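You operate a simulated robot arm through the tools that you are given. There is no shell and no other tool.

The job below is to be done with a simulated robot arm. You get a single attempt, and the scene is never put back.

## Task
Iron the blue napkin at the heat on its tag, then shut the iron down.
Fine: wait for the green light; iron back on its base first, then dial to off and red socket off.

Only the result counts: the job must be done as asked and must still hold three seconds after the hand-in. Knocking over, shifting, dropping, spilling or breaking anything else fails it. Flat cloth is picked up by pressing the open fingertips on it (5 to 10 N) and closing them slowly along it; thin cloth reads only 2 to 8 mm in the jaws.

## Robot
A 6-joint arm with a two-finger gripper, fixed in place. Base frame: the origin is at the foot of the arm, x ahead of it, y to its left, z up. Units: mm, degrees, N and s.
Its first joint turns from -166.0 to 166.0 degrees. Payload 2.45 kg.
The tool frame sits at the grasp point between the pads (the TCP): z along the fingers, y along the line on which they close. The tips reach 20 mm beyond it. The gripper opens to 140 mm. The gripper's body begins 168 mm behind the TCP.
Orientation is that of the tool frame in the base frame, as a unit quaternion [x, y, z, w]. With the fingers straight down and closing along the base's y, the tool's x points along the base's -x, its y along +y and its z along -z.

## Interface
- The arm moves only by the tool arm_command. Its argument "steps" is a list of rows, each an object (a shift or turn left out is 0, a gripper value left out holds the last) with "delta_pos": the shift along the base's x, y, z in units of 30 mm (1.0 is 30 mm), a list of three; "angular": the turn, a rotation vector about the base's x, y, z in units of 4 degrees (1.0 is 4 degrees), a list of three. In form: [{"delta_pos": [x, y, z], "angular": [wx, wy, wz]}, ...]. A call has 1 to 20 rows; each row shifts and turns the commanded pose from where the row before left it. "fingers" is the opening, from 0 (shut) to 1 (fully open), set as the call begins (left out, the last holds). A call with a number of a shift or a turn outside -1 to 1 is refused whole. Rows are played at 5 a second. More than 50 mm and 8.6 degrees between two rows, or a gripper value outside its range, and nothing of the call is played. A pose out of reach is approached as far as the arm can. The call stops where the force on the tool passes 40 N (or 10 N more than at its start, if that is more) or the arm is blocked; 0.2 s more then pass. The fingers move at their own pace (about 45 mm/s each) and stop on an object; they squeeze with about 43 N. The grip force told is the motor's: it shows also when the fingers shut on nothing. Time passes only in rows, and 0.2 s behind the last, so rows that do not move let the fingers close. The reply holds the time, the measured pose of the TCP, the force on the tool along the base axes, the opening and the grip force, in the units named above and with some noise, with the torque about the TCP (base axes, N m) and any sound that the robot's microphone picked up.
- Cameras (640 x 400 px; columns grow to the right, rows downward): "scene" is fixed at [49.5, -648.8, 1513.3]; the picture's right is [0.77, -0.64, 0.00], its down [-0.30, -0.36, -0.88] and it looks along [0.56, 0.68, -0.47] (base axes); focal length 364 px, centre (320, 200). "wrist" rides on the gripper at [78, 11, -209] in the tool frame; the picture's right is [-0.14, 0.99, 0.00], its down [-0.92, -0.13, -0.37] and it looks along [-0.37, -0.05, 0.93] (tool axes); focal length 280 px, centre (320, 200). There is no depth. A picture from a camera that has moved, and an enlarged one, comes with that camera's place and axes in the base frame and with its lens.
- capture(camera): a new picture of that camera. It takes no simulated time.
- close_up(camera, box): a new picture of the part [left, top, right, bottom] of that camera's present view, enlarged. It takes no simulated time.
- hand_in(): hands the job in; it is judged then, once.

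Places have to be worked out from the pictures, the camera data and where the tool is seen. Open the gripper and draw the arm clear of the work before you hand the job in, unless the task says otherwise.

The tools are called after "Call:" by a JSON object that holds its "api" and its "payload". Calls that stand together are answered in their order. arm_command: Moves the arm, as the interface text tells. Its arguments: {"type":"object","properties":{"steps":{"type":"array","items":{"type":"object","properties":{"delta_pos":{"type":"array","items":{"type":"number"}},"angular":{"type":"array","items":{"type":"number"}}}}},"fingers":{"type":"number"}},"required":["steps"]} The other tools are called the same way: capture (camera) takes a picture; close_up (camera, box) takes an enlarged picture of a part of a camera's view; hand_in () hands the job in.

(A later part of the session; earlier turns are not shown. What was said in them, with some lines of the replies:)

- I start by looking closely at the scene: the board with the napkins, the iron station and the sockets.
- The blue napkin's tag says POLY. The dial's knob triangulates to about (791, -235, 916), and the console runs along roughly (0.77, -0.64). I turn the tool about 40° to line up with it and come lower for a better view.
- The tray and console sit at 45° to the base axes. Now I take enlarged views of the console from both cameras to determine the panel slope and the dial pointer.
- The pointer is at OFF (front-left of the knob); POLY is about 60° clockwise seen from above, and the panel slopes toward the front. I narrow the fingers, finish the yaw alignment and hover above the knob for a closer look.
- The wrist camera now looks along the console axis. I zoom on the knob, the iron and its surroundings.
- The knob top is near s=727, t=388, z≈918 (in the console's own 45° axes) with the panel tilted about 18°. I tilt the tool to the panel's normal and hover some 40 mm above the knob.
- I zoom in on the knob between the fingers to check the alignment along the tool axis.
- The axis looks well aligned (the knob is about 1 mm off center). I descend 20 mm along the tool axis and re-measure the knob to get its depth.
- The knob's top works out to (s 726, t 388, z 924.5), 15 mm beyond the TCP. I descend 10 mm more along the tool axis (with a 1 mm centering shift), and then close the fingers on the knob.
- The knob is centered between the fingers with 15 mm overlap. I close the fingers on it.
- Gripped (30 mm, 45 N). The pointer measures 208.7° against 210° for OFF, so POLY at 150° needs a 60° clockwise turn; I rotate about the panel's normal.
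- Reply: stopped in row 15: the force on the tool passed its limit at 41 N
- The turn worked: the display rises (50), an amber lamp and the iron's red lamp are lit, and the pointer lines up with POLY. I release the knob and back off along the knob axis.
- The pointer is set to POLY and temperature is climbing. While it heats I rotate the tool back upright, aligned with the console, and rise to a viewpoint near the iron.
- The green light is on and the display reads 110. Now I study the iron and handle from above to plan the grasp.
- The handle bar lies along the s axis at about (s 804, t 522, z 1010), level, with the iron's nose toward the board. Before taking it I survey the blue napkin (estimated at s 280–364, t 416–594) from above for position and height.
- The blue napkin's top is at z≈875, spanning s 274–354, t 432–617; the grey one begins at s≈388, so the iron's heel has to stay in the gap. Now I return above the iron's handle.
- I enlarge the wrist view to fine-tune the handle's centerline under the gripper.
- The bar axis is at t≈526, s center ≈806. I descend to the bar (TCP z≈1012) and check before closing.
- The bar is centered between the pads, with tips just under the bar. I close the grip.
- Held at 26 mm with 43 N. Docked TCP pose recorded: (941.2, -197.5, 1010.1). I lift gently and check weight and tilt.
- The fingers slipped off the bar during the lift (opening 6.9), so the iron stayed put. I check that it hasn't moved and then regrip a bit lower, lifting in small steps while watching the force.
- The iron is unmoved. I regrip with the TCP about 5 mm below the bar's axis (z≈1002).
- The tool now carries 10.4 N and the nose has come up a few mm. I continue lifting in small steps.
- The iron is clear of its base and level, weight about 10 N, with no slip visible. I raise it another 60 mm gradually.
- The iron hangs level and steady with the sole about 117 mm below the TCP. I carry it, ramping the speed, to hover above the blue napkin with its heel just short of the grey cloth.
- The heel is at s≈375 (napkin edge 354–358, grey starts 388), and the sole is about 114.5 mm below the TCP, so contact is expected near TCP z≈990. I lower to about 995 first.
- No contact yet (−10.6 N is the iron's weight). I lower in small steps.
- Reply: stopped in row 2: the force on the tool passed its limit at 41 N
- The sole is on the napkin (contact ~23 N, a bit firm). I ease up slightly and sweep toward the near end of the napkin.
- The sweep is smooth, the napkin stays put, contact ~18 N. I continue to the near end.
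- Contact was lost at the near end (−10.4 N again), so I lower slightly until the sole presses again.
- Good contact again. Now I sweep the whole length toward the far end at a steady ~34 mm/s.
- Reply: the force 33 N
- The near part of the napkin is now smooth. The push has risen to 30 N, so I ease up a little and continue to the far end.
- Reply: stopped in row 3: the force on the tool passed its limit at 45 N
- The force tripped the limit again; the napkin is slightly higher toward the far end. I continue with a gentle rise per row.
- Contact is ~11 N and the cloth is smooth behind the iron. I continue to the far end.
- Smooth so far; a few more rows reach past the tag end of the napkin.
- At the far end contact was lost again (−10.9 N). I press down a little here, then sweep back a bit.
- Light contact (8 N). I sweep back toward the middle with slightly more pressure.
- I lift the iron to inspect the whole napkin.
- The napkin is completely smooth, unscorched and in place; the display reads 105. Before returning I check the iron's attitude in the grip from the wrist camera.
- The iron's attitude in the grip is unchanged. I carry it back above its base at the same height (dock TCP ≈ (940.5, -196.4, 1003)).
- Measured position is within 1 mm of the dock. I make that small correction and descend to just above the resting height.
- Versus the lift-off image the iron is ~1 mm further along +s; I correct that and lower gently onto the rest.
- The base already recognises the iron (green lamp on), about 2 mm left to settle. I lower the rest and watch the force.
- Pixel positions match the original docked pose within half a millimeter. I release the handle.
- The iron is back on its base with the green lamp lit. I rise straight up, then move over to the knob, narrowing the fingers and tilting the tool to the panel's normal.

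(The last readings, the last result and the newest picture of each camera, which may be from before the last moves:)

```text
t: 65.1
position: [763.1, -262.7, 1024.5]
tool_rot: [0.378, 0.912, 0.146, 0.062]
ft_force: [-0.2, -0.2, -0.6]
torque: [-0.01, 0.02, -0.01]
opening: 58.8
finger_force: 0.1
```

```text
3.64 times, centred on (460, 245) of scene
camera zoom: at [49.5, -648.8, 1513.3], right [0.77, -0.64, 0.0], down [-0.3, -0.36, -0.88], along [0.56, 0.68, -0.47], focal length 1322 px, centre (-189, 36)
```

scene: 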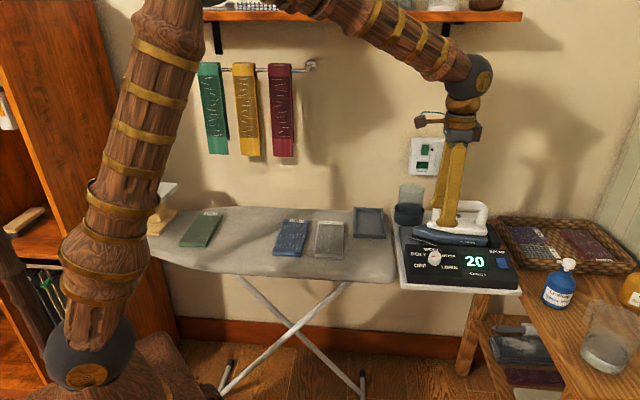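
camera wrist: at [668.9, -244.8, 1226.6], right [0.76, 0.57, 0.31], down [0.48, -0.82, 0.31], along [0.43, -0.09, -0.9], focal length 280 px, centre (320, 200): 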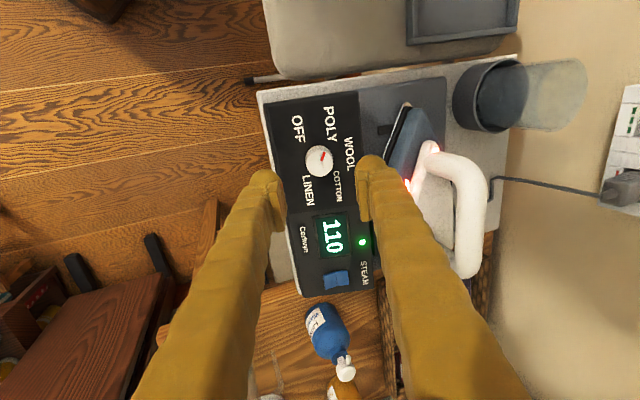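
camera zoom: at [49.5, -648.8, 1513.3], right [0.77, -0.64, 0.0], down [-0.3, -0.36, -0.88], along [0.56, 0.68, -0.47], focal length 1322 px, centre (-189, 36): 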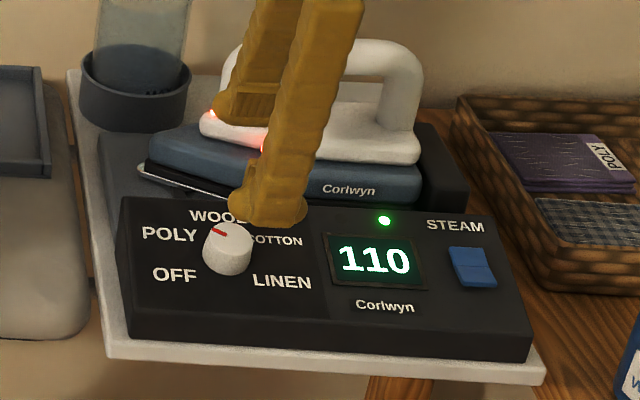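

The hover pose repeats well; I descend 80 mm along the axis and check the alignment.

Call:
{"api": "arm_command", "payload": {"steps": [{"delta_pos": [0.153, 0.145, -0.633]}, {"delta_pos": [0.153, 0.145, -0.633]}, {"delta_pos": [0.153, 0.145, -0.633]}, {"delta_pos": [0.153, 0.145, -0.633]}, {}], "fingers": 0.42}}

Call:
{"api": "close_up", "payload": {"camera": "wrist", "box": [240, 90, 400, 250]}}

```text
t: 66.3
position: [781.2, -243.8, 949.0]
tool_rot: [0.378, 0.912, 0.147, 0.063]
ft_force: [0.2, 0.5, 0.5]
torque: [-0.02, -0.03, -0.04]
opening: 58.8
finger_force: 0.1
```

```text
2.50 times, centred on (320, 170) of wrist
camera zoom: at [687.3, -226.6, 1150.7], right [0.76, 0.57, 0.31], down [0.48, -0.82, 0.31], along [0.43, -0.09, -0.9], focal length 701 px, centre (320, 275)
```

zoom: 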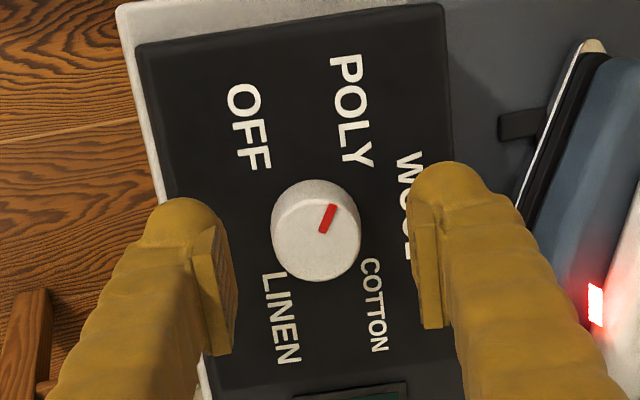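

The pointer is on POLY as set. I descend the last 20 mm and close on the knob.

Call:
{"api": "arm_command", "payload": {"steps": [{"delta_pos": [0.07, 0.065, -0.317]}, {"delta_pos": [0.067, 0.064, -0.316]}, {}], "fingers": 0.4}}

Call:
{"api": "arm_command", "payload": {"steps": [{}, {}, {}, {}], "fingers": 0.15}}

Call:
{"api": "close_up", "payload": {"camera": "wrist", "box": [240, 90, 400, 250]}}

```text
t: 67.1
position: [785.9, -240.8, 928.8]
tool_rot: [0.377, 0.912, 0.146, 0.063]
ft_force: [0.4, -0.5, 0.3]
torque: [0.0, 0.02, -0.01]
opening: 56.0
finger_force: 0.0
```

```text
t: 68.1
position: [786.2, -241.4, 930.2]
tool_rot: [0.378, 0.912, 0.145, 0.061]
ft_force: [-6.9, -5.7, -3.3]
torque: [-0.13, 0.09, 0.0]
opening: 30.3
finger_force: 45.0
```

```text
2.50 times, centred on (320, 170) of wrist
camera zoom: at [691.0, -223.1, 1131.4], right [0.76, 0.57, 0.31], down [0.48, -0.82, 0.31], along [0.43, -0.09, -0.9], focal length 701 px, centre (320, 275)
```

zoom: 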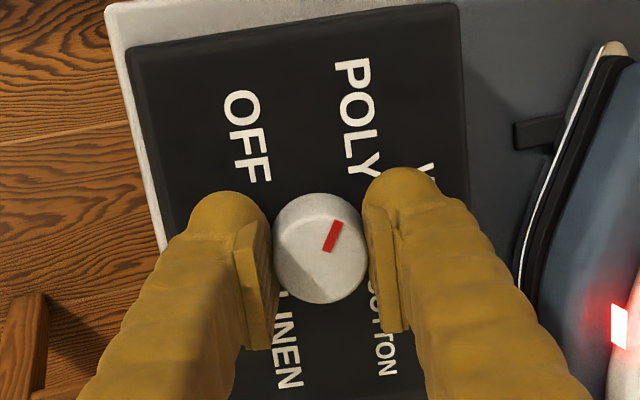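

Gripped again; the pointer needs about 57–58° counterclockwise to return to OFF. I turn the first half and watch the lateral force.

Call:
{"api": "arm_command", "payload": {"steps": [{"angular": [-0.2185, -0.2185, 0.951]}, {"angular": [-0.2185, -0.2185, 0.951]}, {"angular": [-0.2185, -0.2185, 0.951]}, {"angular": [-0.2185, -0.2185, 0.951]}, {"angular": [-0.2185, -0.2185, 0.951]}, {"angular": [-0.2185, -0.2185, 0.951]}, {"angular": [-0.2185, -0.2185, 0.951]}], "fingers": 0.15}}

Call:
{"api": "close_up", "payload": {"camera": "wrist", "box": [240, 90, 400, 250]}}

```text
t: 69.7
position: [786.1, -241.6, 928.8]
tool_rot: [0.145, 0.976, 0.129, 0.094]
ft_force: [-17.5, 5.8, -11.3]
torque: [0.0, 0.44, 0.06]
opening: 29.9
finger_force: 44.9
```

```text
2.50 times, centred on (320, 170) of wrist
camera zoom: at [668.7, -252.8, 1119.8], right [0.39, 0.87, 0.29], down [0.75, -0.48, 0.45], along [0.54, 0.05, -0.84], focal length 701 px, centre (320, 275)
```

zoom: 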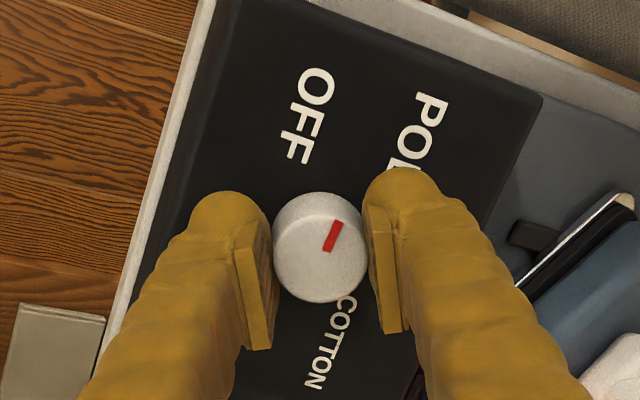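

Lateral force has built to ~21 N, so I shift about 1 mm to relieve it while continuing the turn.

Call:
{"api": "arm_command", "payload": {"steps": [{"delta_pos": [-0.05, 0.015, -0.025]}, {"angular": [-0.2185, -0.2185, 0.951]}, {"angular": [-0.2185, -0.2185, 0.951]}, {"angular": [-0.2185, -0.2185, 0.951]}], "fingers": 0.15}}

```text
t: 70.7
position: [785.3, -241.2, 929.2]
tool_rot: [0.043, 0.986, 0.117, 0.107]
ft_force: [27.1, 5.2, -12.6]
torque: [0.0, -0.28, -0.05]
opening: 30.1
finger_force: 44.6
```

Over-corrected (now +27 N in x); I shift back about 0.9 mm and proceed in small pieces.

Call:
{"api": "arm_command", "payload": {"steps": [{"delta_pos": [0.03, 0.0, -0.01]}, {"angular": [-0.2185, -0.2185, 0.951]}, {"angular": [-0.2185, -0.2185, 0.951]}], "fingers": 0.15}}

```text
t: 71.5
position: [784.8, -242.1, 929.6]
tool_rot: [-0.026, 0.987, 0.11, 0.114]
ft_force: [11.5, 1.3, 9.5]
torque: [0.01, -0.01, 0.0]
opening: 30.0
finger_force: 44.1
```

48° turned. I finish the remaining ~10°.

Call:
{"api": "arm_command", "payload": {"steps": [{"delta_pos": [0.012, 0.0, 0.005]}, {"angular": [-0.2185, -0.2185, 0.951]}, {"angular": [-0.2185, -0.2185, 0.951]}, {"angular": [-0.1093, -0.1093, 0.4755]}, {}], "fingers": 0.15}}

Call:
{"api": "close_up", "payload": {"camera": "wrist", "box": [240, 90, 400, 250]}}

Call:
{"api": "close_up", "payload": {"camera": "scene", "box": [395, 190, 525, 300]}}

```text
t: 72.9
position: [785.6, -242.1, 929.0]
tool_rot: [-0.112, 0.981, 0.098, 0.123]
ft_force: [-9.6, -2.2, 5.5]
torque: [-0.1, 0.09, 0.08]
opening: 30.2
finger_force: 44.9
stopped in row 5: the force on the tool passed its limit at 41 N (the readings are from after the stop); the commanded pose is now the measured one
```

```text
2.50 times, centred on (320, 170) of wrist
camera zoom: at [662.9, -292.2, 1109.6], right [-0.11, 0.97, 0.2], down [0.82, -0.02, 0.57], along [0.56, 0.23, -0.8], focal length 701 px, centre (320, 275)
```

zoom: 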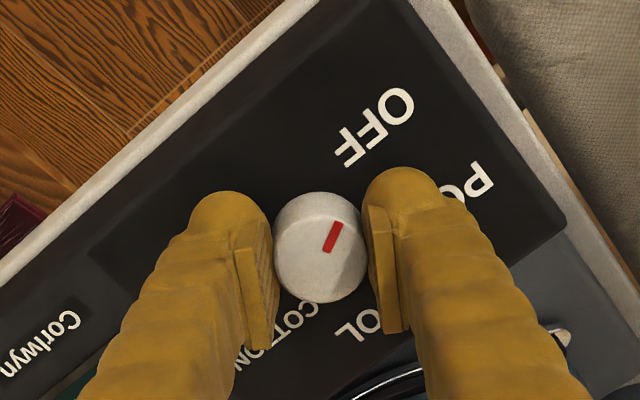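

```text
3.64 times, centred on (460, 245) of scene
camera zoom: at [49.5, -648.8, 1513.3], right [0.77, -0.64, 0.0], down [-0.3, -0.36, -0.88], along [0.56, 0.68, -0.47], focal length 1322 px, centre (-189, 36)
```

zoom: 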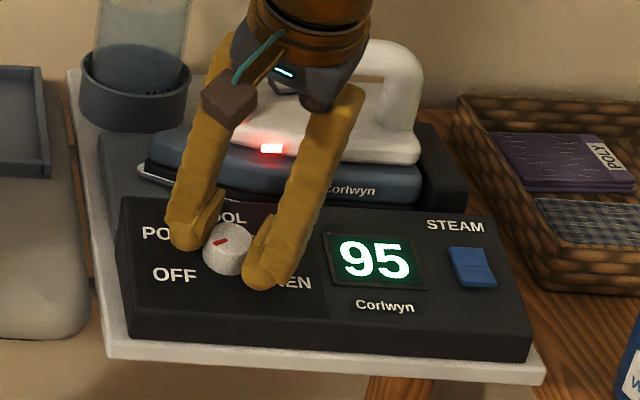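

The display is falling (95), the green lamp went out and the pointer lines up with OFF. I release the knob and retreat along its axis.

Call:
{"api": "arm_command", "payload": {"steps": [{}, {}, {}], "fingers": 0.42}}

Call:
{"api": "arm_command", "payload": {"steps": [{"delta_pos": [-0.15, -0.15, 0.65]}, {"delta_pos": [-0.2, -0.2, 0.9]}, {"delta_pos": [-0.2, -0.2, 0.9]}, {"delta_pos": [-0.2, -0.2, 0.9]}], "fingers": 0.42}}

Call:
{"api": "close_up", "payload": {"camera": "scene", "box": [405, 235, 465, 280]}}

Call:
{"api": "close_up", "payload": {"camera": "wrist", "box": [240, 90, 400, 250]}}

Call:
{"api": "close_up", "payload": {"camera": "scene", "box": [395, 190, 525, 300]}}

```text
t: 73.7
position: [786.8, -241.3, 929.8]
tool_rot: [-0.112, 0.981, 0.1, 0.124]
ft_force: [0.5, -0.7, 0.4]
torque: [-0.02, 0.01, 0.03]
opening: 58.7
finger_force: 0.0
```

```text
t: 74.7
position: [762.3, -264.7, 1029.6]
tool_rot: [-0.112, 0.981, 0.101, 0.123]
ft_force: [0.1, -0.3, 0.1]
torque: [0.01, -0.08, -0.01]
opening: 58.7
finger_force: 0.1
```

```text
8.89 times, centred on (435, 258) of scene
camera zoom: at [49.5, -648.8, 1513.3], right [0.77, -0.64, 0.0], down [-0.3, -0.36, -0.88], along [0.56, 0.68, -0.47], focal length 3232 px, centre (-702, -311)
```

zoom: 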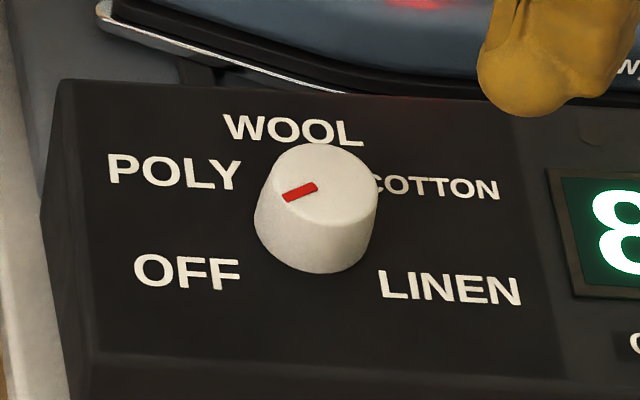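

```text
2.50 times, centred on (320, 170) of wrist
camera zoom: at [639.5, -315.0, 1209.6], right [-0.11, 0.97, 0.2], down [0.82, -0.02, 0.57], along [0.56, 0.23, -0.8], focal length 701 px, centre (320, 275)
```

zoom: 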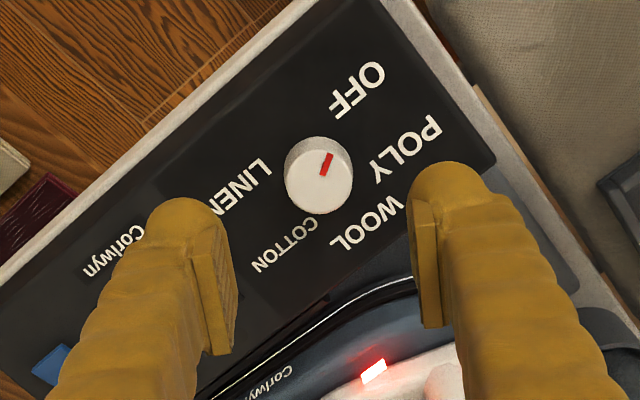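

```text
3.64 times, centred on (460, 245) of scene
camera zoom: at [49.5, -648.8, 1513.3], right [0.77, -0.64, 0.0], down [-0.3, -0.36, -0.88], along [0.56, 0.68, -0.47], focal length 1322 px, centre (-189, 36)
```

zoom: 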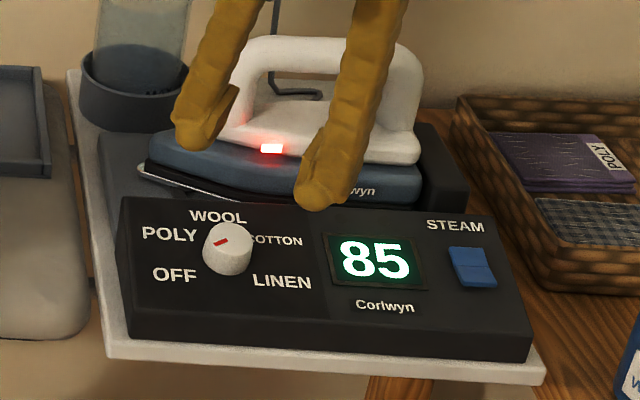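

The dial is exactly at OFF again (display dropping: 85). Now the red socket: I look at both rockers closely to see which half sticks out.

Call:
{"api": "close_up", "payload": {"camera": "scene", "box": [405, 130, 475, 180]}}

Call:
{"api": "capture", "payload": {"camera": "scene"}}

```text
8.00 times, centred on (440, 155) of scene
camera zoom: at [49.5, -648.8, 1513.3], right [0.77, -0.64, 0.0], down [-0.3, -0.36, -0.88], along [0.56, 0.68, -0.47], focal length 2909 px, centre (-640, 560)
```

zoom: 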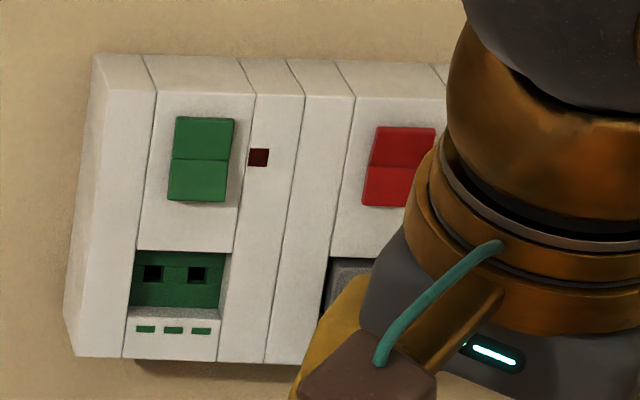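

```text
taken
```

scene: 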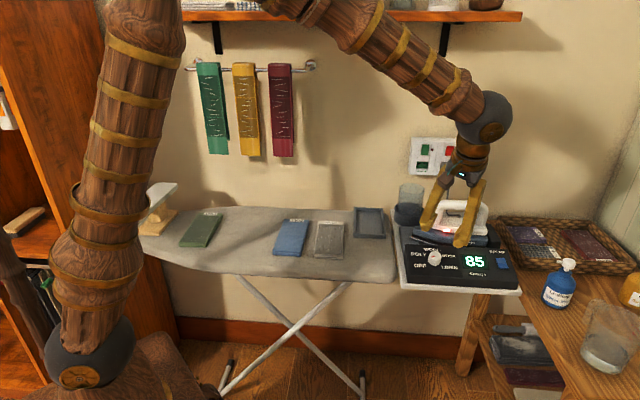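

The rockers' tilt is not clear from here. I un-rotate the tool, then move to a staging pose in front of the red socket with the tool tilted 60° toward the wall for a close wrist view.

Call:
{"api": "arm_command", "payload": {"steps": [{"delta_pos": [0, 0, 0.223], "angular": [0.2112, 0.2112, -0.9193]}, {"delta_pos": [0, 0, 0.223], "angular": [0.2112, 0.2112, -0.9193]}, {"delta_pos": [0, 0, 0.223], "angular": [0.2112, 0.2112, -0.9193]}, {"delta_pos": [0, 0, 0.223], "angular": [0.2112, 0.2112, -0.9193]}, {"delta_pos": [0, 0, 0.223], "angular": [0.2112, 0.2112, -0.9193]}, {"delta_pos": [0, 0, 0.223], "angular": [0.2112, 0.2112, -0.9193]}, {"delta_pos": [0, 0, 0.223], "angular": [0.2112, 0.2112, -0.9193]}, {"delta_pos": [0, 0, 0.223], "angular": [0.2112, 0.2112, -0.9193]}, {"delta_pos": [0, 0, 0.223], "angular": [0.2112, 0.2112, -0.9193]}, {"delta_pos": [0, 0, 0.223], "angular": [0.2112, 0.2112, -0.9193]}, {"delta_pos": [0, 0, 0.223], "angular": [0.2112, 0.2112, -0.9193]}, {"delta_pos": [0, 0, 0.223], "angular": [0.2112, 0.2112, -0.9193]}, {"delta_pos": [0, 0, 0.223], "angular": [0.2112, 0.2112, -0.9193]}, {"delta_pos": [0, 0, 0.223], "angular": [0.2112, 0.2112, -0.9193]}, {"delta_pos": [0, 0, 0.223], "angular": [0.2112, 0.2112, -0.9193]}], "fingers": 0.42}}

Call:
{"api": "arm_command", "payload": {"steps": [{"delta_pos": [0.7, 0.35, 0], "angular": [0.675, -0.675, 0]}, {"delta_pos": [0.7, 0.35, 0], "angular": [0.675, -0.675, 0]}, {"delta_pos": [0.7, 0.35, 0], "angular": [0.675, -0.675, 0]}, {"delta_pos": [0.7, 0.35, 0], "angular": [0.675, -0.675, 0]}, {"delta_pos": [0.7, 0.35, 0], "angular": [0.675, -0.675, 0]}, {"delta_pos": [0.7, 0.35, 0], "angular": [0.675, -0.675, 0]}, {"delta_pos": [0.7, 0.35, 0], "angular": [0.675, -0.675, 0]}, {"delta_pos": [0.7, 0.35, 0], "angular": [0.675, -0.675, 0]}, {"delta_pos": [0.7, 0.35, 0], "angular": [0.675, -0.675, 0]}, {"delta_pos": [0.7, 0.35, 0], "angular": [0.675, -0.675, 0]}, {"delta_pos": [0.7, 0.35, 0], "angular": [0.675, -0.675, 0]}, {}], "fingers": 0.0}}

Call:
{"api": "capture", "payload": {"camera": "wrist"}}

Call:
{"api": "capture", "payload": {"camera": "scene"}}

```text
t: 77.9
position: [763.7, -263.5, 1130.3]
tool_rot: [0.378, 0.912, 0.145, 0.062]
ft_force: [-0.3, -1.2, -0.3]
torque: [0.02, 0.01, 0.02]
opening: 58.8
finger_force: 0.1
```

```text
t: 80.5
position: [993.4, -146.2, 1132.2]
tool_rot: [0.332, 0.799, 0.462, 0.194]
ft_force: [0.0, 0.2, 0.0]
torque: [-0.02, -0.03, 0.0]
opening: 0.0
finger_force: 29.6
```

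```text
taken
camera wrist: at [813.1, -214.6, 1246.6], right [0.45, 0.25, 0.86], down [0.38, -0.92, 0.07], along [0.81, 0.29, -0.51], focal length 280 px, centre (320, 200)
```

wrist: 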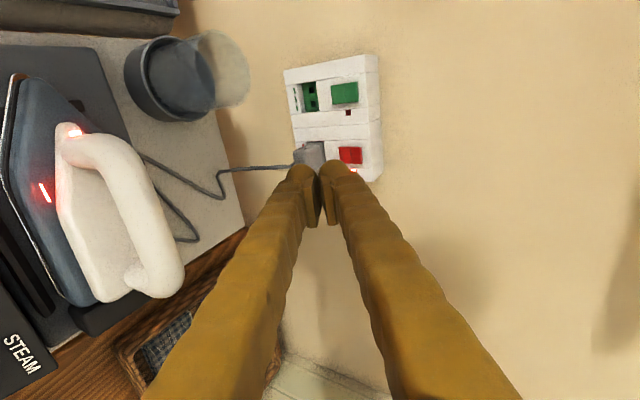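

```text
taken
```

scene: 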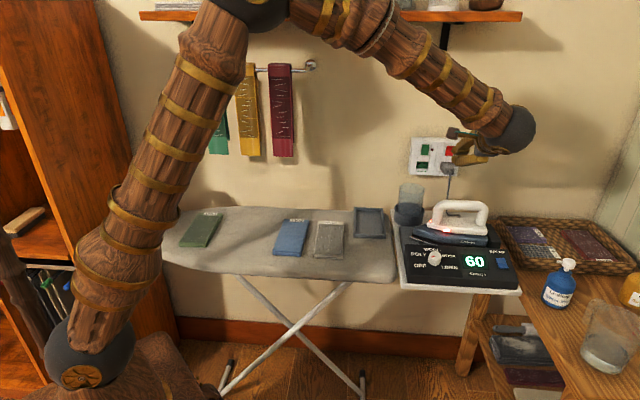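

The arm reaches this pose well. I zoom on the sockets from both cameras.

Call:
{"api": "close_up", "payload": {"camera": "wrist", "box": [270, 40, 400, 200]}}

Call:
{"api": "close_up", "payload": {"camera": "scene", "box": [405, 130, 475, 180]}}

Call:
{"api": "close_up", "payload": {"camera": "wrist", "box": [320, 70, 390, 190]}}

```text
2.50 times, centred on (335, 120) of wrist
camera zoom: at [813.1, -214.6, 1246.6], right [0.45, 0.25, 0.86], down [0.38, -0.92, 0.07], along [0.81, 0.29, -0.51], focal length 701 px, centre (282, 400)
```

zoom: 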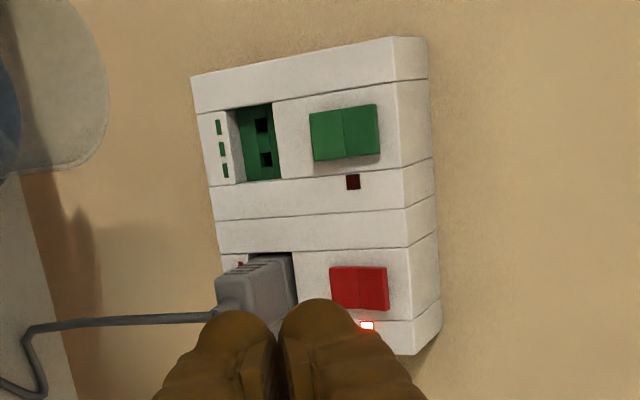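

```text
8.00 times, centred on (440, 155) of scene
camera zoom: at [49.5, -648.8, 1513.3], right [0.77, -0.64, 0.0], down [-0.3, -0.36, -0.88], along [0.56, 0.68, -0.47], focal length 2909 px, centre (-640, 560)
```

zoom: 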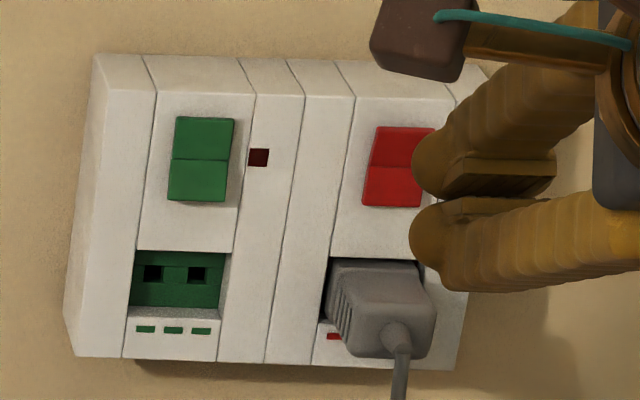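

```text
3.33 times, centred on (355, 130) of wrist
camera zoom: at [813.1, -214.6, 1246.6], right [0.45, 0.25, 0.86], down [0.38, -0.92, 0.07], along [0.81, 0.29, -0.51], focal length 935 px, centre (203, 433)
```

zoom: 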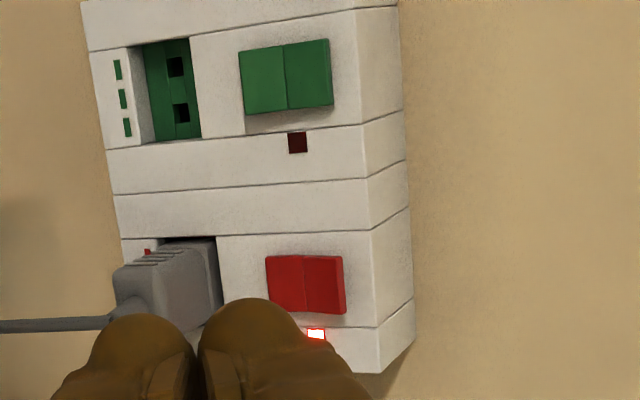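

I need finer detail to judge the rocker tilt; taking tighter enlargements of each rocker.

Call:
{"api": "close_up", "payload": {"camera": "scene", "box": [440, 142, 464, 158]}}

Call:
{"api": "close_up", "payload": {"camera": "scene", "box": [416, 141, 440, 157]}}

Call:
{"api": "close_up", "payload": {"camera": "wrist", "box": [330, 135, 380, 175]}}

Call:
{"api": "close_up", "payload": {"camera": "wrist", "box": [325, 75, 375, 115]}}

```text
16.00 times, centred on (452, 150) of scene
camera zoom: at [49.5, -648.8, 1513.3], right [0.77, -0.64, 0.0], down [-0.3, -0.36, -0.88], along [0.56, 0.68, -0.47], focal length 5818 px, centre (-1792, 1000)
```

zoom: 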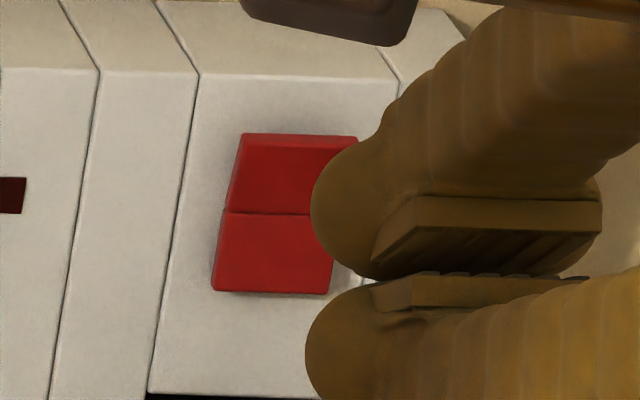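

```text
16.00 times, centred on (428, 149) of scene
camera zoom: at [49.5, -648.8, 1513.3], right [0.77, -0.64, 0.0], down [-0.3, -0.36, -0.88], along [0.56, 0.68, -0.47], focal length 5818 px, centre (-1408, 1016)
```

zoom: 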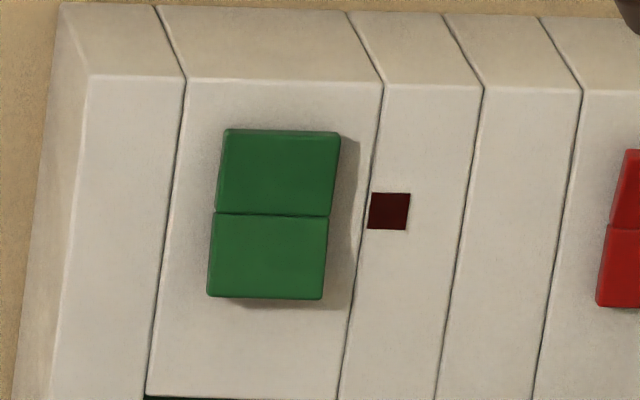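

```text
10.00 times, centred on (355, 155) of wrist
camera zoom: at [813.1, -214.6, 1246.6], right [0.45, 0.25, 0.86], down [0.38, -0.92, 0.07], along [0.81, 0.29, -0.51], focal length 2804 px, centre (-30, 650)
```

zoom: 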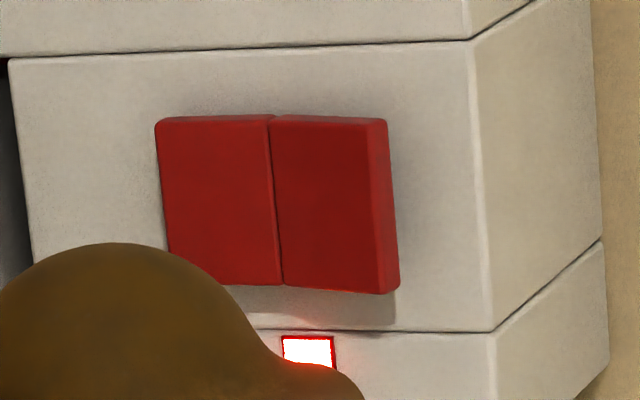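

```text
10.00 times, centred on (350, 95) of wrist
camera zoom: at [813.1, -214.6, 1246.6], right [0.45, 0.25, 0.86], down [0.38, -0.92, 0.07], along [0.81, 0.29, -0.51], focal length 2804 px, centre (20, 1250)
```

zoom: 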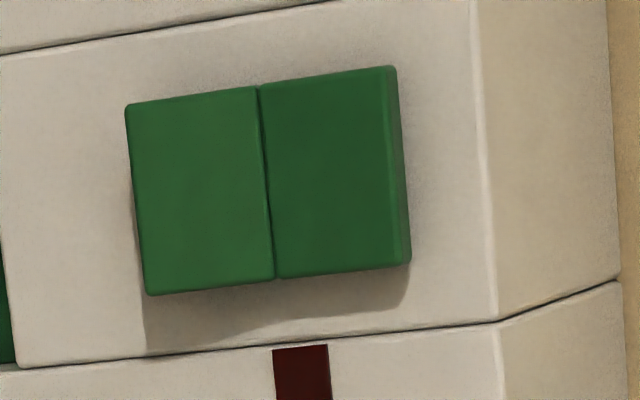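

Now it is clear: the red rocker's upper half sticks out (its shadow grows toward the top), while on the switched-off green one the lower half does — so OFF means pressing the upper half. The red upper half triangulates to s≈823, t≈775, z 1079–1096; I move the closed fingertips to about 30 mm in front of it.

Call:
{"api": "arm_command", "payload": {"steps": [{"delta_pos": [0.651, 0.489, -0.26]}, {"delta_pos": [0.651, 0.489, -0.26]}, {"delta_pos": [0.651, 0.489, -0.26]}, {"delta_pos": [0.651, 0.489, -0.26]}, {"delta_pos": [0.651, 0.489, -0.26]}, {}], "fingers": 0.0}}

Call:
{"api": "capture", "payload": {"camera": "wrist"}}

Call:
{"api": "close_up", "payload": {"camera": "wrist", "box": [260, 80, 420, 240]}}

Call:
{"api": "close_up", "payload": {"camera": "scene", "box": [405, 125, 485, 185]}}

```text
t: 81.9
position: [1091.0, -74.5, 1091.8]
tool_rot: [0.332, 0.799, 0.462, 0.194]
ft_force: [0.0, -0.7, 0.5]
torque: [0.0, -0.02, 0.04]
opening: 0.0
finger_force: 29.3
```

```text
taken
camera wrist: at [911.2, -141.6, 1205.6], right [0.45, 0.25, 0.86], down [0.38, -0.92, 0.07], along [0.81, 0.29, -0.51], focal length 280 px, centre (320, 200)
```

wrist: 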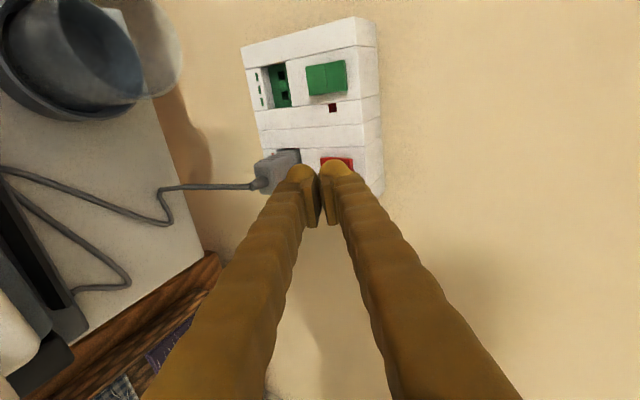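

```text
2.50 times, centred on (340, 160) of wrist
camera zoom: at [911.2, -141.6, 1205.6], right [0.45, 0.25, 0.86], down [0.38, -0.92, 0.07], along [0.81, 0.29, -0.51], focal length 701 px, centre (270, 300)
```

zoom: 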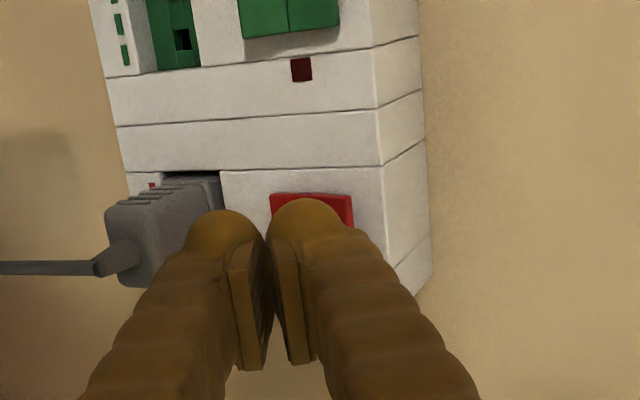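

```text
6.67 times, centred on (445, 155) of scene
camera zoom: at [49.5, -648.8, 1513.3], right [0.77, -0.64, 0.0], down [-0.3, -0.36, -0.88], along [0.56, 0.68, -0.47], focal length 2424 px, centre (-513, 500)
```

zoom: 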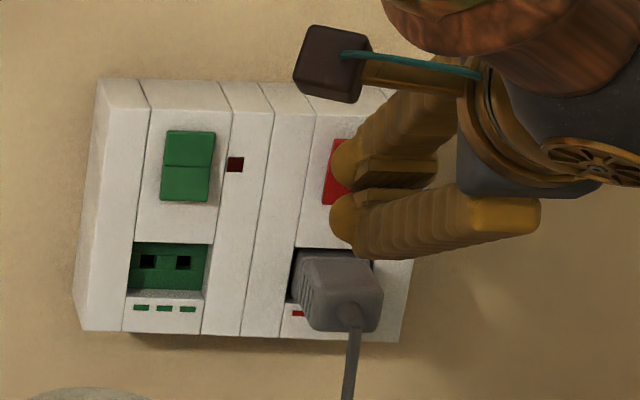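

Lined up: the upper fingertip will land on the rocker's upper half. I advance 26 mm toward the wall, then continue in small steps.

Call:
{"api": "arm_command", "payload": {"steps": [{"delta_pos": [0.22, 0.22, 0]}, {"delta_pos": [0.22, 0.22, 0]}, {"delta_pos": [0.17, 0.17, 0]}, {}], "fingers": 0.0}}

Call:
{"api": "close_up", "payload": {"camera": "scene", "box": [425, 135, 475, 170]}}

Call:
{"api": "close_up", "payload": {"camera": "wrist", "box": [280, 120, 400, 220]}}

```text
t: 82.9
position: [1110.1, -56.8, 1092.6]
tool_rot: [0.333, 0.799, 0.462, 0.194]
ft_force: [0.0, -0.6, 0.3]
torque: [0.05, -0.02, -0.01]
opening: 0.2
finger_force: 29.0
```

```text
11.43 times, centred on (450, 152) of scene
camera zoom: at [49.5, -648.8, 1513.3], right [0.77, -0.64, 0.0], down [-0.3, -0.36, -0.88], along [0.56, 0.68, -0.47], focal length 4155 px, centre (-1166, 743)
```

zoom: 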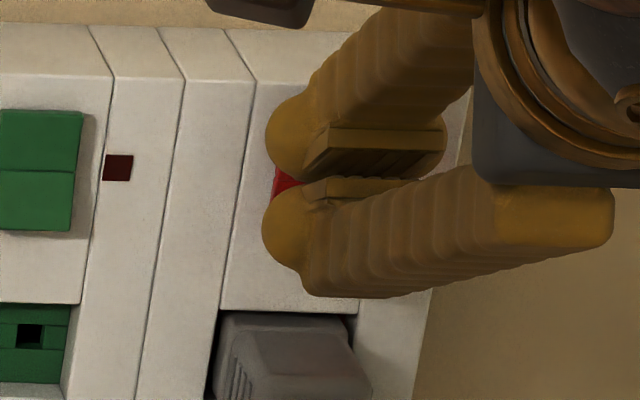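

```text
4.00 times, centred on (340, 170) of wrist
camera zoom: at [929.3, -124.2, 1205.7], right [0.45, 0.25, 0.86], down [0.38, -0.92, 0.07], along [0.81, 0.29, -0.51], focal length 1122 px, centre (240, 320)
```

zoom: 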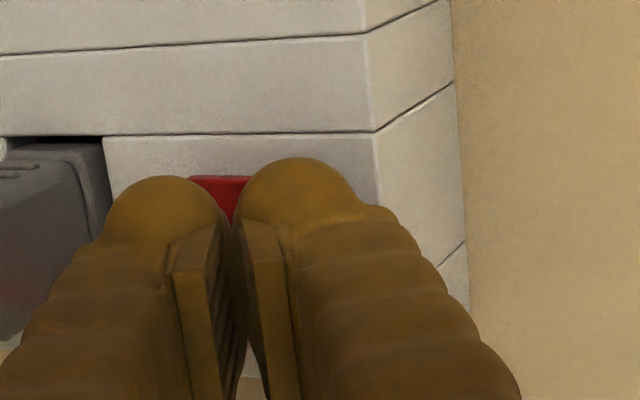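

The fingertip bulb's center would hit ~5 mm above the rocker's top edge, so I back off slightly, lower 9 mm and re-check.

Call:
{"api": "arm_command", "payload": {"steps": [{"delta_pos": [-0.12, -0.12, 0]}, {"delta_pos": [0, 0, -0.15]}, {"delta_pos": [0, 0, -0.15]}, {}], "fingers": 0.0}}

Call:
{"api": "close_up", "payload": {"camera": "scene", "box": [425, 135, 475, 170]}}

Call:
{"api": "close_up", "payload": {"camera": "wrist", "box": [280, 120, 400, 220]}}

```text
t: 83.9
position: [1105.4, -60.2, 1082.0]
tool_rot: [0.331, 0.799, 0.463, 0.194]
ft_force: [0.0, -0.1, -1.3]
torque: [0.01, -0.02, -0.01]
opening: 0.1
finger_force: 29.5
```

```text
11.43 times, centred on (450, 152) of scene
camera zoom: at [49.5, -648.8, 1513.3], right [0.77, -0.64, 0.0], down [-0.3, -0.36, -0.88], along [0.56, 0.68, -0.47], focal length 4155 px, centre (-1166, 743)
```

zoom: 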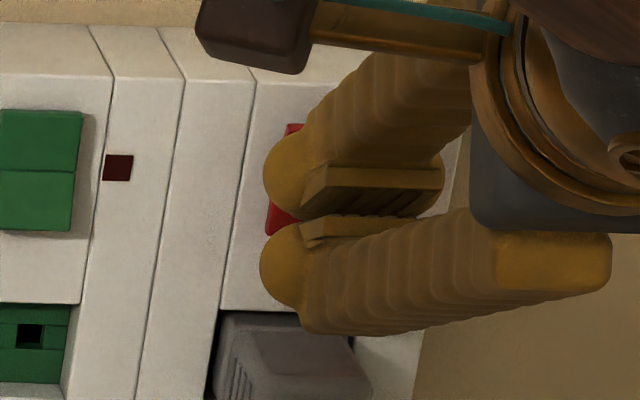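

```text
4.00 times, centred on (340, 170) of wrist
camera zoom: at [925.5, -127.7, 1196.1], right [0.45, 0.25, 0.86], down [0.38, -0.92, 0.07], along [0.81, 0.29, -0.51], focal length 1122 px, centre (240, 320)
```

zoom: 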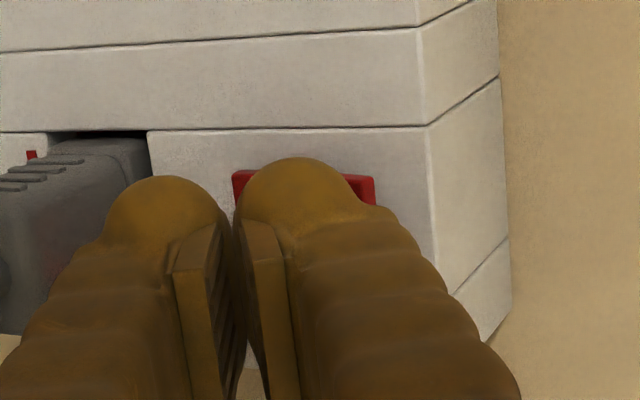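

Now the bulb aims at the middle of the upper half. I advance in small steps and read the force.

Call:
{"api": "arm_command", "payload": {"steps": [{"delta_pos": [0.1, 0.1, 0]}, {"delta_pos": [0.08, 0.08, 0]}, {}], "fingers": 0.0}}

Call:
{"api": "arm_command", "payload": {"steps": [{"delta_pos": [0.05, 0.05, 0]}, {"delta_pos": [0.05, 0.05, 0]}, {}]}}

Call:
{"api": "close_up", "payload": {"camera": "scene", "box": [425, 135, 475, 170]}}

```text
t: 84.7
position: [1111.6, -55.4, 1082.4]
tool_rot: [0.331, 0.799, 0.463, 0.194]
ft_force: [0.2, -0.5, -0.7]
torque: [-0.02, 0.03, 0.0]
opening: 0.0
finger_force: 29.1
```

```text
t: 85.5
position: [1113.7, -53.2, 1083.0]
tool_rot: [0.332, 0.799, 0.463, 0.193]
ft_force: [-18.5, -10.2, 5.3]
torque: [0.14, -0.07, 0.22]
opening: 0.0
finger_force: 29.3
```

```text
11.43 times, centred on (450, 152) of scene
camera zoom: at [49.5, -648.8, 1513.3], right [0.77, -0.64, 0.0], down [-0.3, -0.36, -0.88], along [0.56, 0.68, -0.47], focal length 4155 px, centre (-1166, 743)
```

zoom: 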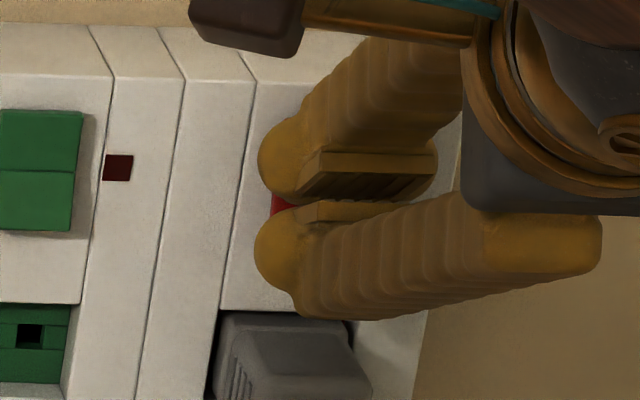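

Contact on the rocker with ~21 N. I keep pushing a little further.

Call:
{"api": "arm_command", "payload": {"steps": [{"delta_pos": [0.03, 0.03, 0]}, {"delta_pos": [0.03, 0.03, 0]}, {}]}}

Call:
{"api": "close_up", "payload": {"camera": "wrist", "box": [270, 100, 430, 220]}}

Call:
{"api": "close_up", "payload": {"camera": "scene", "box": [405, 125, 485, 185]}}

```text
t: 85.9
position: [1114.1, -52.3, 1082.5]
tool_rot: [0.332, 0.799, 0.463, 0.193]
ft_force: [-15.8, -6.2, 4.4]
torque: [0.12, -0.12, 0.22]
opening: 0.0
finger_force: 29.5
stopped in row 2: the force on the tool passed its limit at 45 N (the readings are from after the stop); the commanded pose is now the measured one
```

```text
3.33 times, centred on (350, 160) of wrist
camera zoom: at [934.2, -120.3, 1196.4], right [0.45, 0.25, 0.86], down [0.38, -0.92, 0.07], along [0.81, 0.29, -0.51], focal length 935 px, centre (220, 333)
```

zoom: 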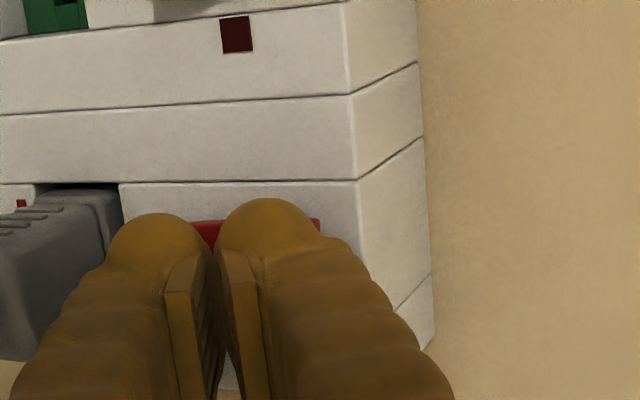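

```text
6.67 times, centred on (445, 155) of scene
camera zoom: at [49.5, -648.8, 1513.3], right [0.77, -0.64, 0.0], down [-0.3, -0.36, -0.88], along [0.56, 0.68, -0.47], focal length 2424 px, centre (-513, 500)
```

zoom: 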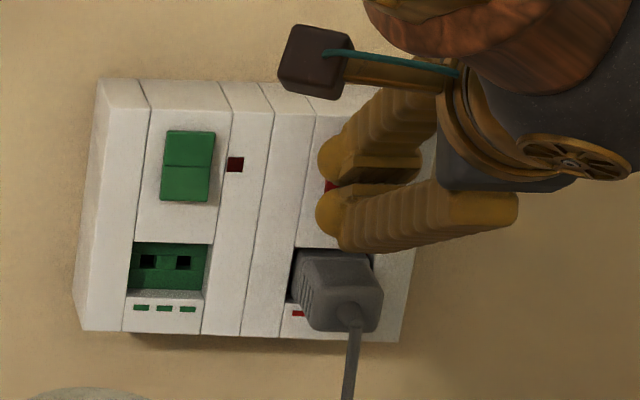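

The force limit tripped — possibly the rocker has bottomed. I back off and look at the lamp.

Call:
{"api": "arm_command", "payload": {"steps": [{"delta_pos": [-0.3, -0.3, 0.05]}, {"delta_pos": [-0.6, -0.6, 0.2]}, {"delta_pos": [-0.6, -0.6, 0.3]}, {"delta_pos": [-0.6, -0.6, 0.3]}]}}

Call:
{"api": "close_up", "payload": {"camera": "wrist", "box": [280, 60, 420, 200]}}

Call:
{"api": "close_up", "payload": {"camera": "scene", "box": [405, 125, 485, 185]}}

Call:
{"api": "close_up", "payload": {"camera": "scene", "box": [395, 190, 525, 300]}}

```text
t: 86.9
position: [1051.9, -115.0, 1107.8]
tool_rot: [0.332, 0.799, 0.462, 0.193]
ft_force: [-0.2, 0.1, -0.7]
torque: [0.0, -0.04, 0.0]
opening: 0.1
finger_force: 29.3
```

```text
2.86 times, centred on (350, 130) of wrist
camera zoom: at [871.5, -182.9, 1221.5], right [0.45, 0.25, 0.86], down [0.38, -0.92, 0.07], along [0.81, 0.29, -0.51], focal length 801 px, centre (234, 400)
```

zoom: 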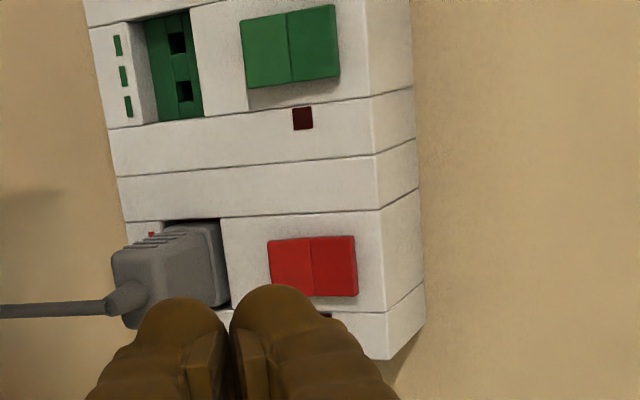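

```text
6.67 times, centred on (445, 155) of scene
camera zoom: at [49.5, -648.8, 1513.3], right [0.77, -0.64, 0.0], down [-0.3, -0.36, -0.88], along [0.56, 0.68, -0.47], focal length 2424 px, centre (-513, 500)
```

zoom: 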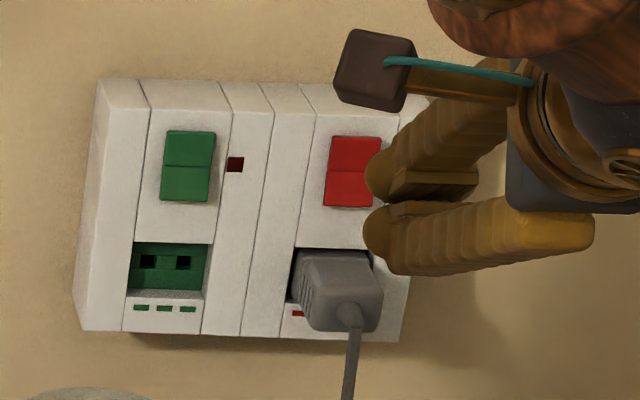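

```text
3.64 times, centred on (460, 245) of scene
camera zoom: at [49.5, -648.8, 1513.3], right [0.77, -0.64, 0.0], down [-0.3, -0.36, -0.88], along [0.56, 0.68, -0.47], focal length 1322 px, centre (-189, 36)
```

zoom: 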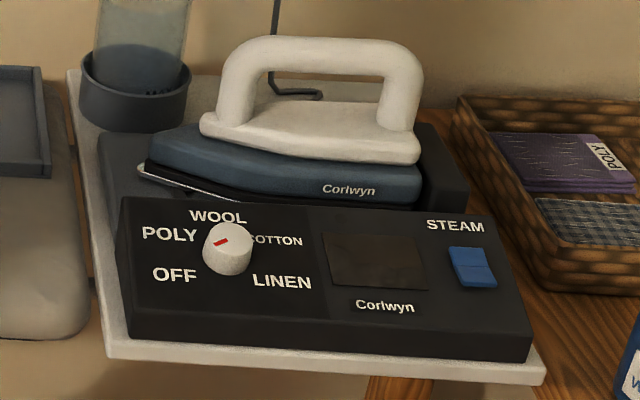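

The red socket is off: its lamp and the console display are dark, and the rocker matches the green one's off position. I retreat from the wall upward, straighten the tool and open the gripper.

Call:
{"api": "arm_command", "payload": {"steps": [{"delta_pos": [-0.7, -0.7, 0.4]}, {"delta_pos": [-0.7, -0.7, 0.5]}, {"delta_pos": [-0.7, -0.7, 0.5]}, {"delta_pos": [-0.7, -0.7, 0.5]}, {"delta_pos": [-0.7, -0.7, 0.5], "angular": [-0.65, 0.65, 0]}, {"delta_pos": [-0.7, -0.4, 0.5], "angular": [-0.65, 0.65, 0]}, {"delta_pos": [-0.7, -0.2, 0.5], "angular": [-0.65, 0.65, 0]}, {"delta_pos": [-0.7, -0.0, 0.3], "angular": [-0.65, 0.65, 0]}, {"delta_pos": [-0.7, 0.0, 0], "angular": [-0.65, 0.65, 0]}, {"delta_pos": [-0.7, 0.0, 0], "angular": [-0.65, 0.65, 0]}, {"delta_pos": [-0.7, 0.0, 0], "angular": [-0.65, 0.65, 0]}, {"delta_pos": [-0.5, 0.0, 0], "angular": [-0.65, 0.65, 0]}, {"delta_pos": [0, 0, 0], "angular": [-0.65, 0.65, 0]}, {"delta_pos": [0, 0, 0], "angular": [-0.65, 0.65, 0]}], "fingers": 0.0}}

Call:
{"api": "arm_command", "payload": {"steps": [{}, {}, {}, {}, {}, {}, {}, {}], "fingers": 1.0}}

Call:
{"api": "capture", "payload": {"camera": "scene"}}

Call:
{"api": "close_up", "payload": {"camera": "scene", "box": [395, 120, 525, 300]}}

Call:
{"api": "close_up", "payload": {"camera": "scene", "box": [140, 170, 400, 300]}}

Call:
{"api": "capture", "payload": {"camera": "wrist"}}

```text
t: 89.9
position: [805.1, -239.6, 1218.7]
tool_rot: [0.376, 0.904, 0.187, 0.078]
ft_force: [-0.1, 0.9, -0.6]
torque: [-0.03, 0.0, 0.0]
opening: 0.0
finger_force: 29.0
```

```text
t: 91.7
position: [805.7, -237.7, 1219.5]
tool_rot: [0.375, 0.905, 0.187, 0.08]
ft_force: [-0.9, -0.7, -0.1]
torque: [0.0, 0.01, 0.01]
opening: 140.2
finger_force: 0.0
```

```text
taken
```

scene: 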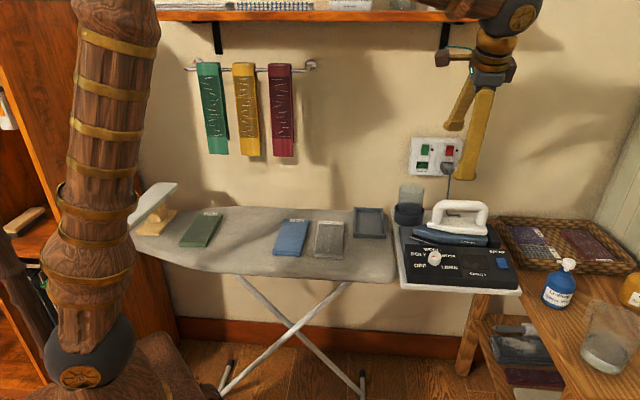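

```text
2.22 times, centred on (460, 210) of scene
camera zoom: at [49.5, -648.8, 1513.3], right [0.77, -0.64, 0.0], down [-0.3, -0.36, -0.88], along [0.56, 0.68, -0.47], focal length 808 px, centre (9, 178)
```

zoom: 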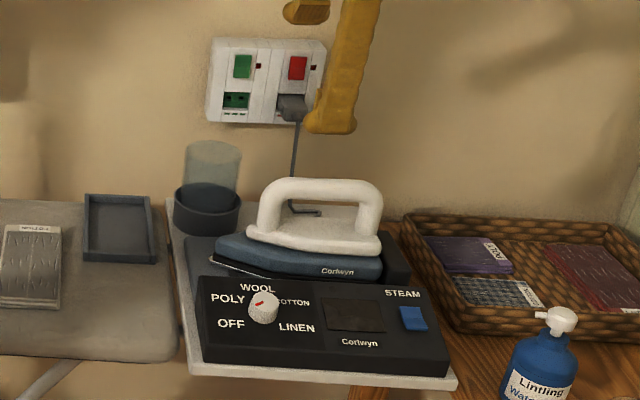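

```text
2.46 times, centred on (270, 235) of scene
camera zoom: at [49.5, -648.8, 1513.3], right [0.77, -0.64, 0.0], down [-0.3, -0.36, -0.88], along [0.56, 0.68, -0.47], focal length 895 px, centre (443, 114)
```

zoom: 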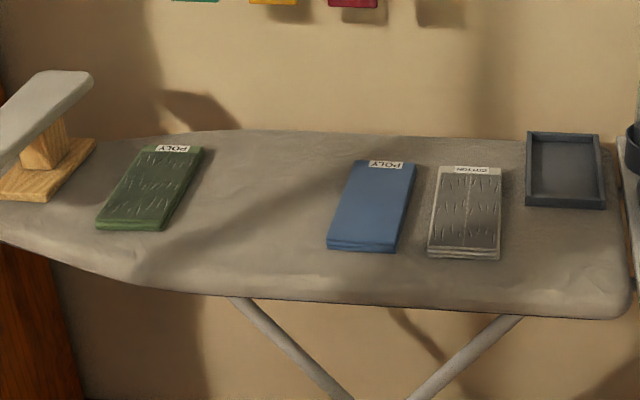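

```text
taken
camera wrist: at [698.1, -233.4, 1415.1], right [0.74, 0.55, 0.39], down [0.46, -0.84, 0.29], along [0.49, -0.03, -0.87], focal length 280 px, centre (320, 200)
```

wrist: 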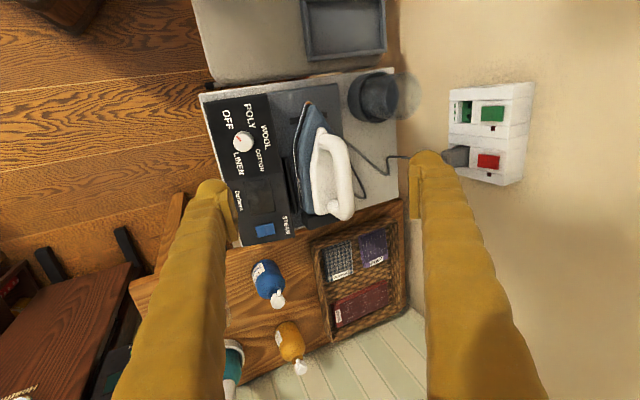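

Everything checks out: the blue napkin is smooth and in place, and the iron is on its base. The dial points to OFF, the red socket is off with its lamp dark, nothing else has moved, and the gripper is open and clear. I hand in the job.

Call:
{"api": "hand_in", "payload": {}}

```text
The job is handed in.
```

The blue napkin is ironed at the POLY setting on its tag, and the iron is shut down. I've handed the job in; no score came back.

- **Ironing:** I set the dial to POLY and waited for the green light, which came on at 110. In the pictures afterwards, the whole napkin is smooth, with no scorch marks, and still in place.
- **Shutdown order:** The iron went back on its base first, then the dial to OFF, then the red socket off. The console display and the socket's lamp are both dark.
- **First lift:** My first grip slipped off the handle. The iron stayed on its base, and a lower grip held for the rest of the job.
- **Surroundings:** Nothing else appears to have moved, and the arm is clear with the gripper open.
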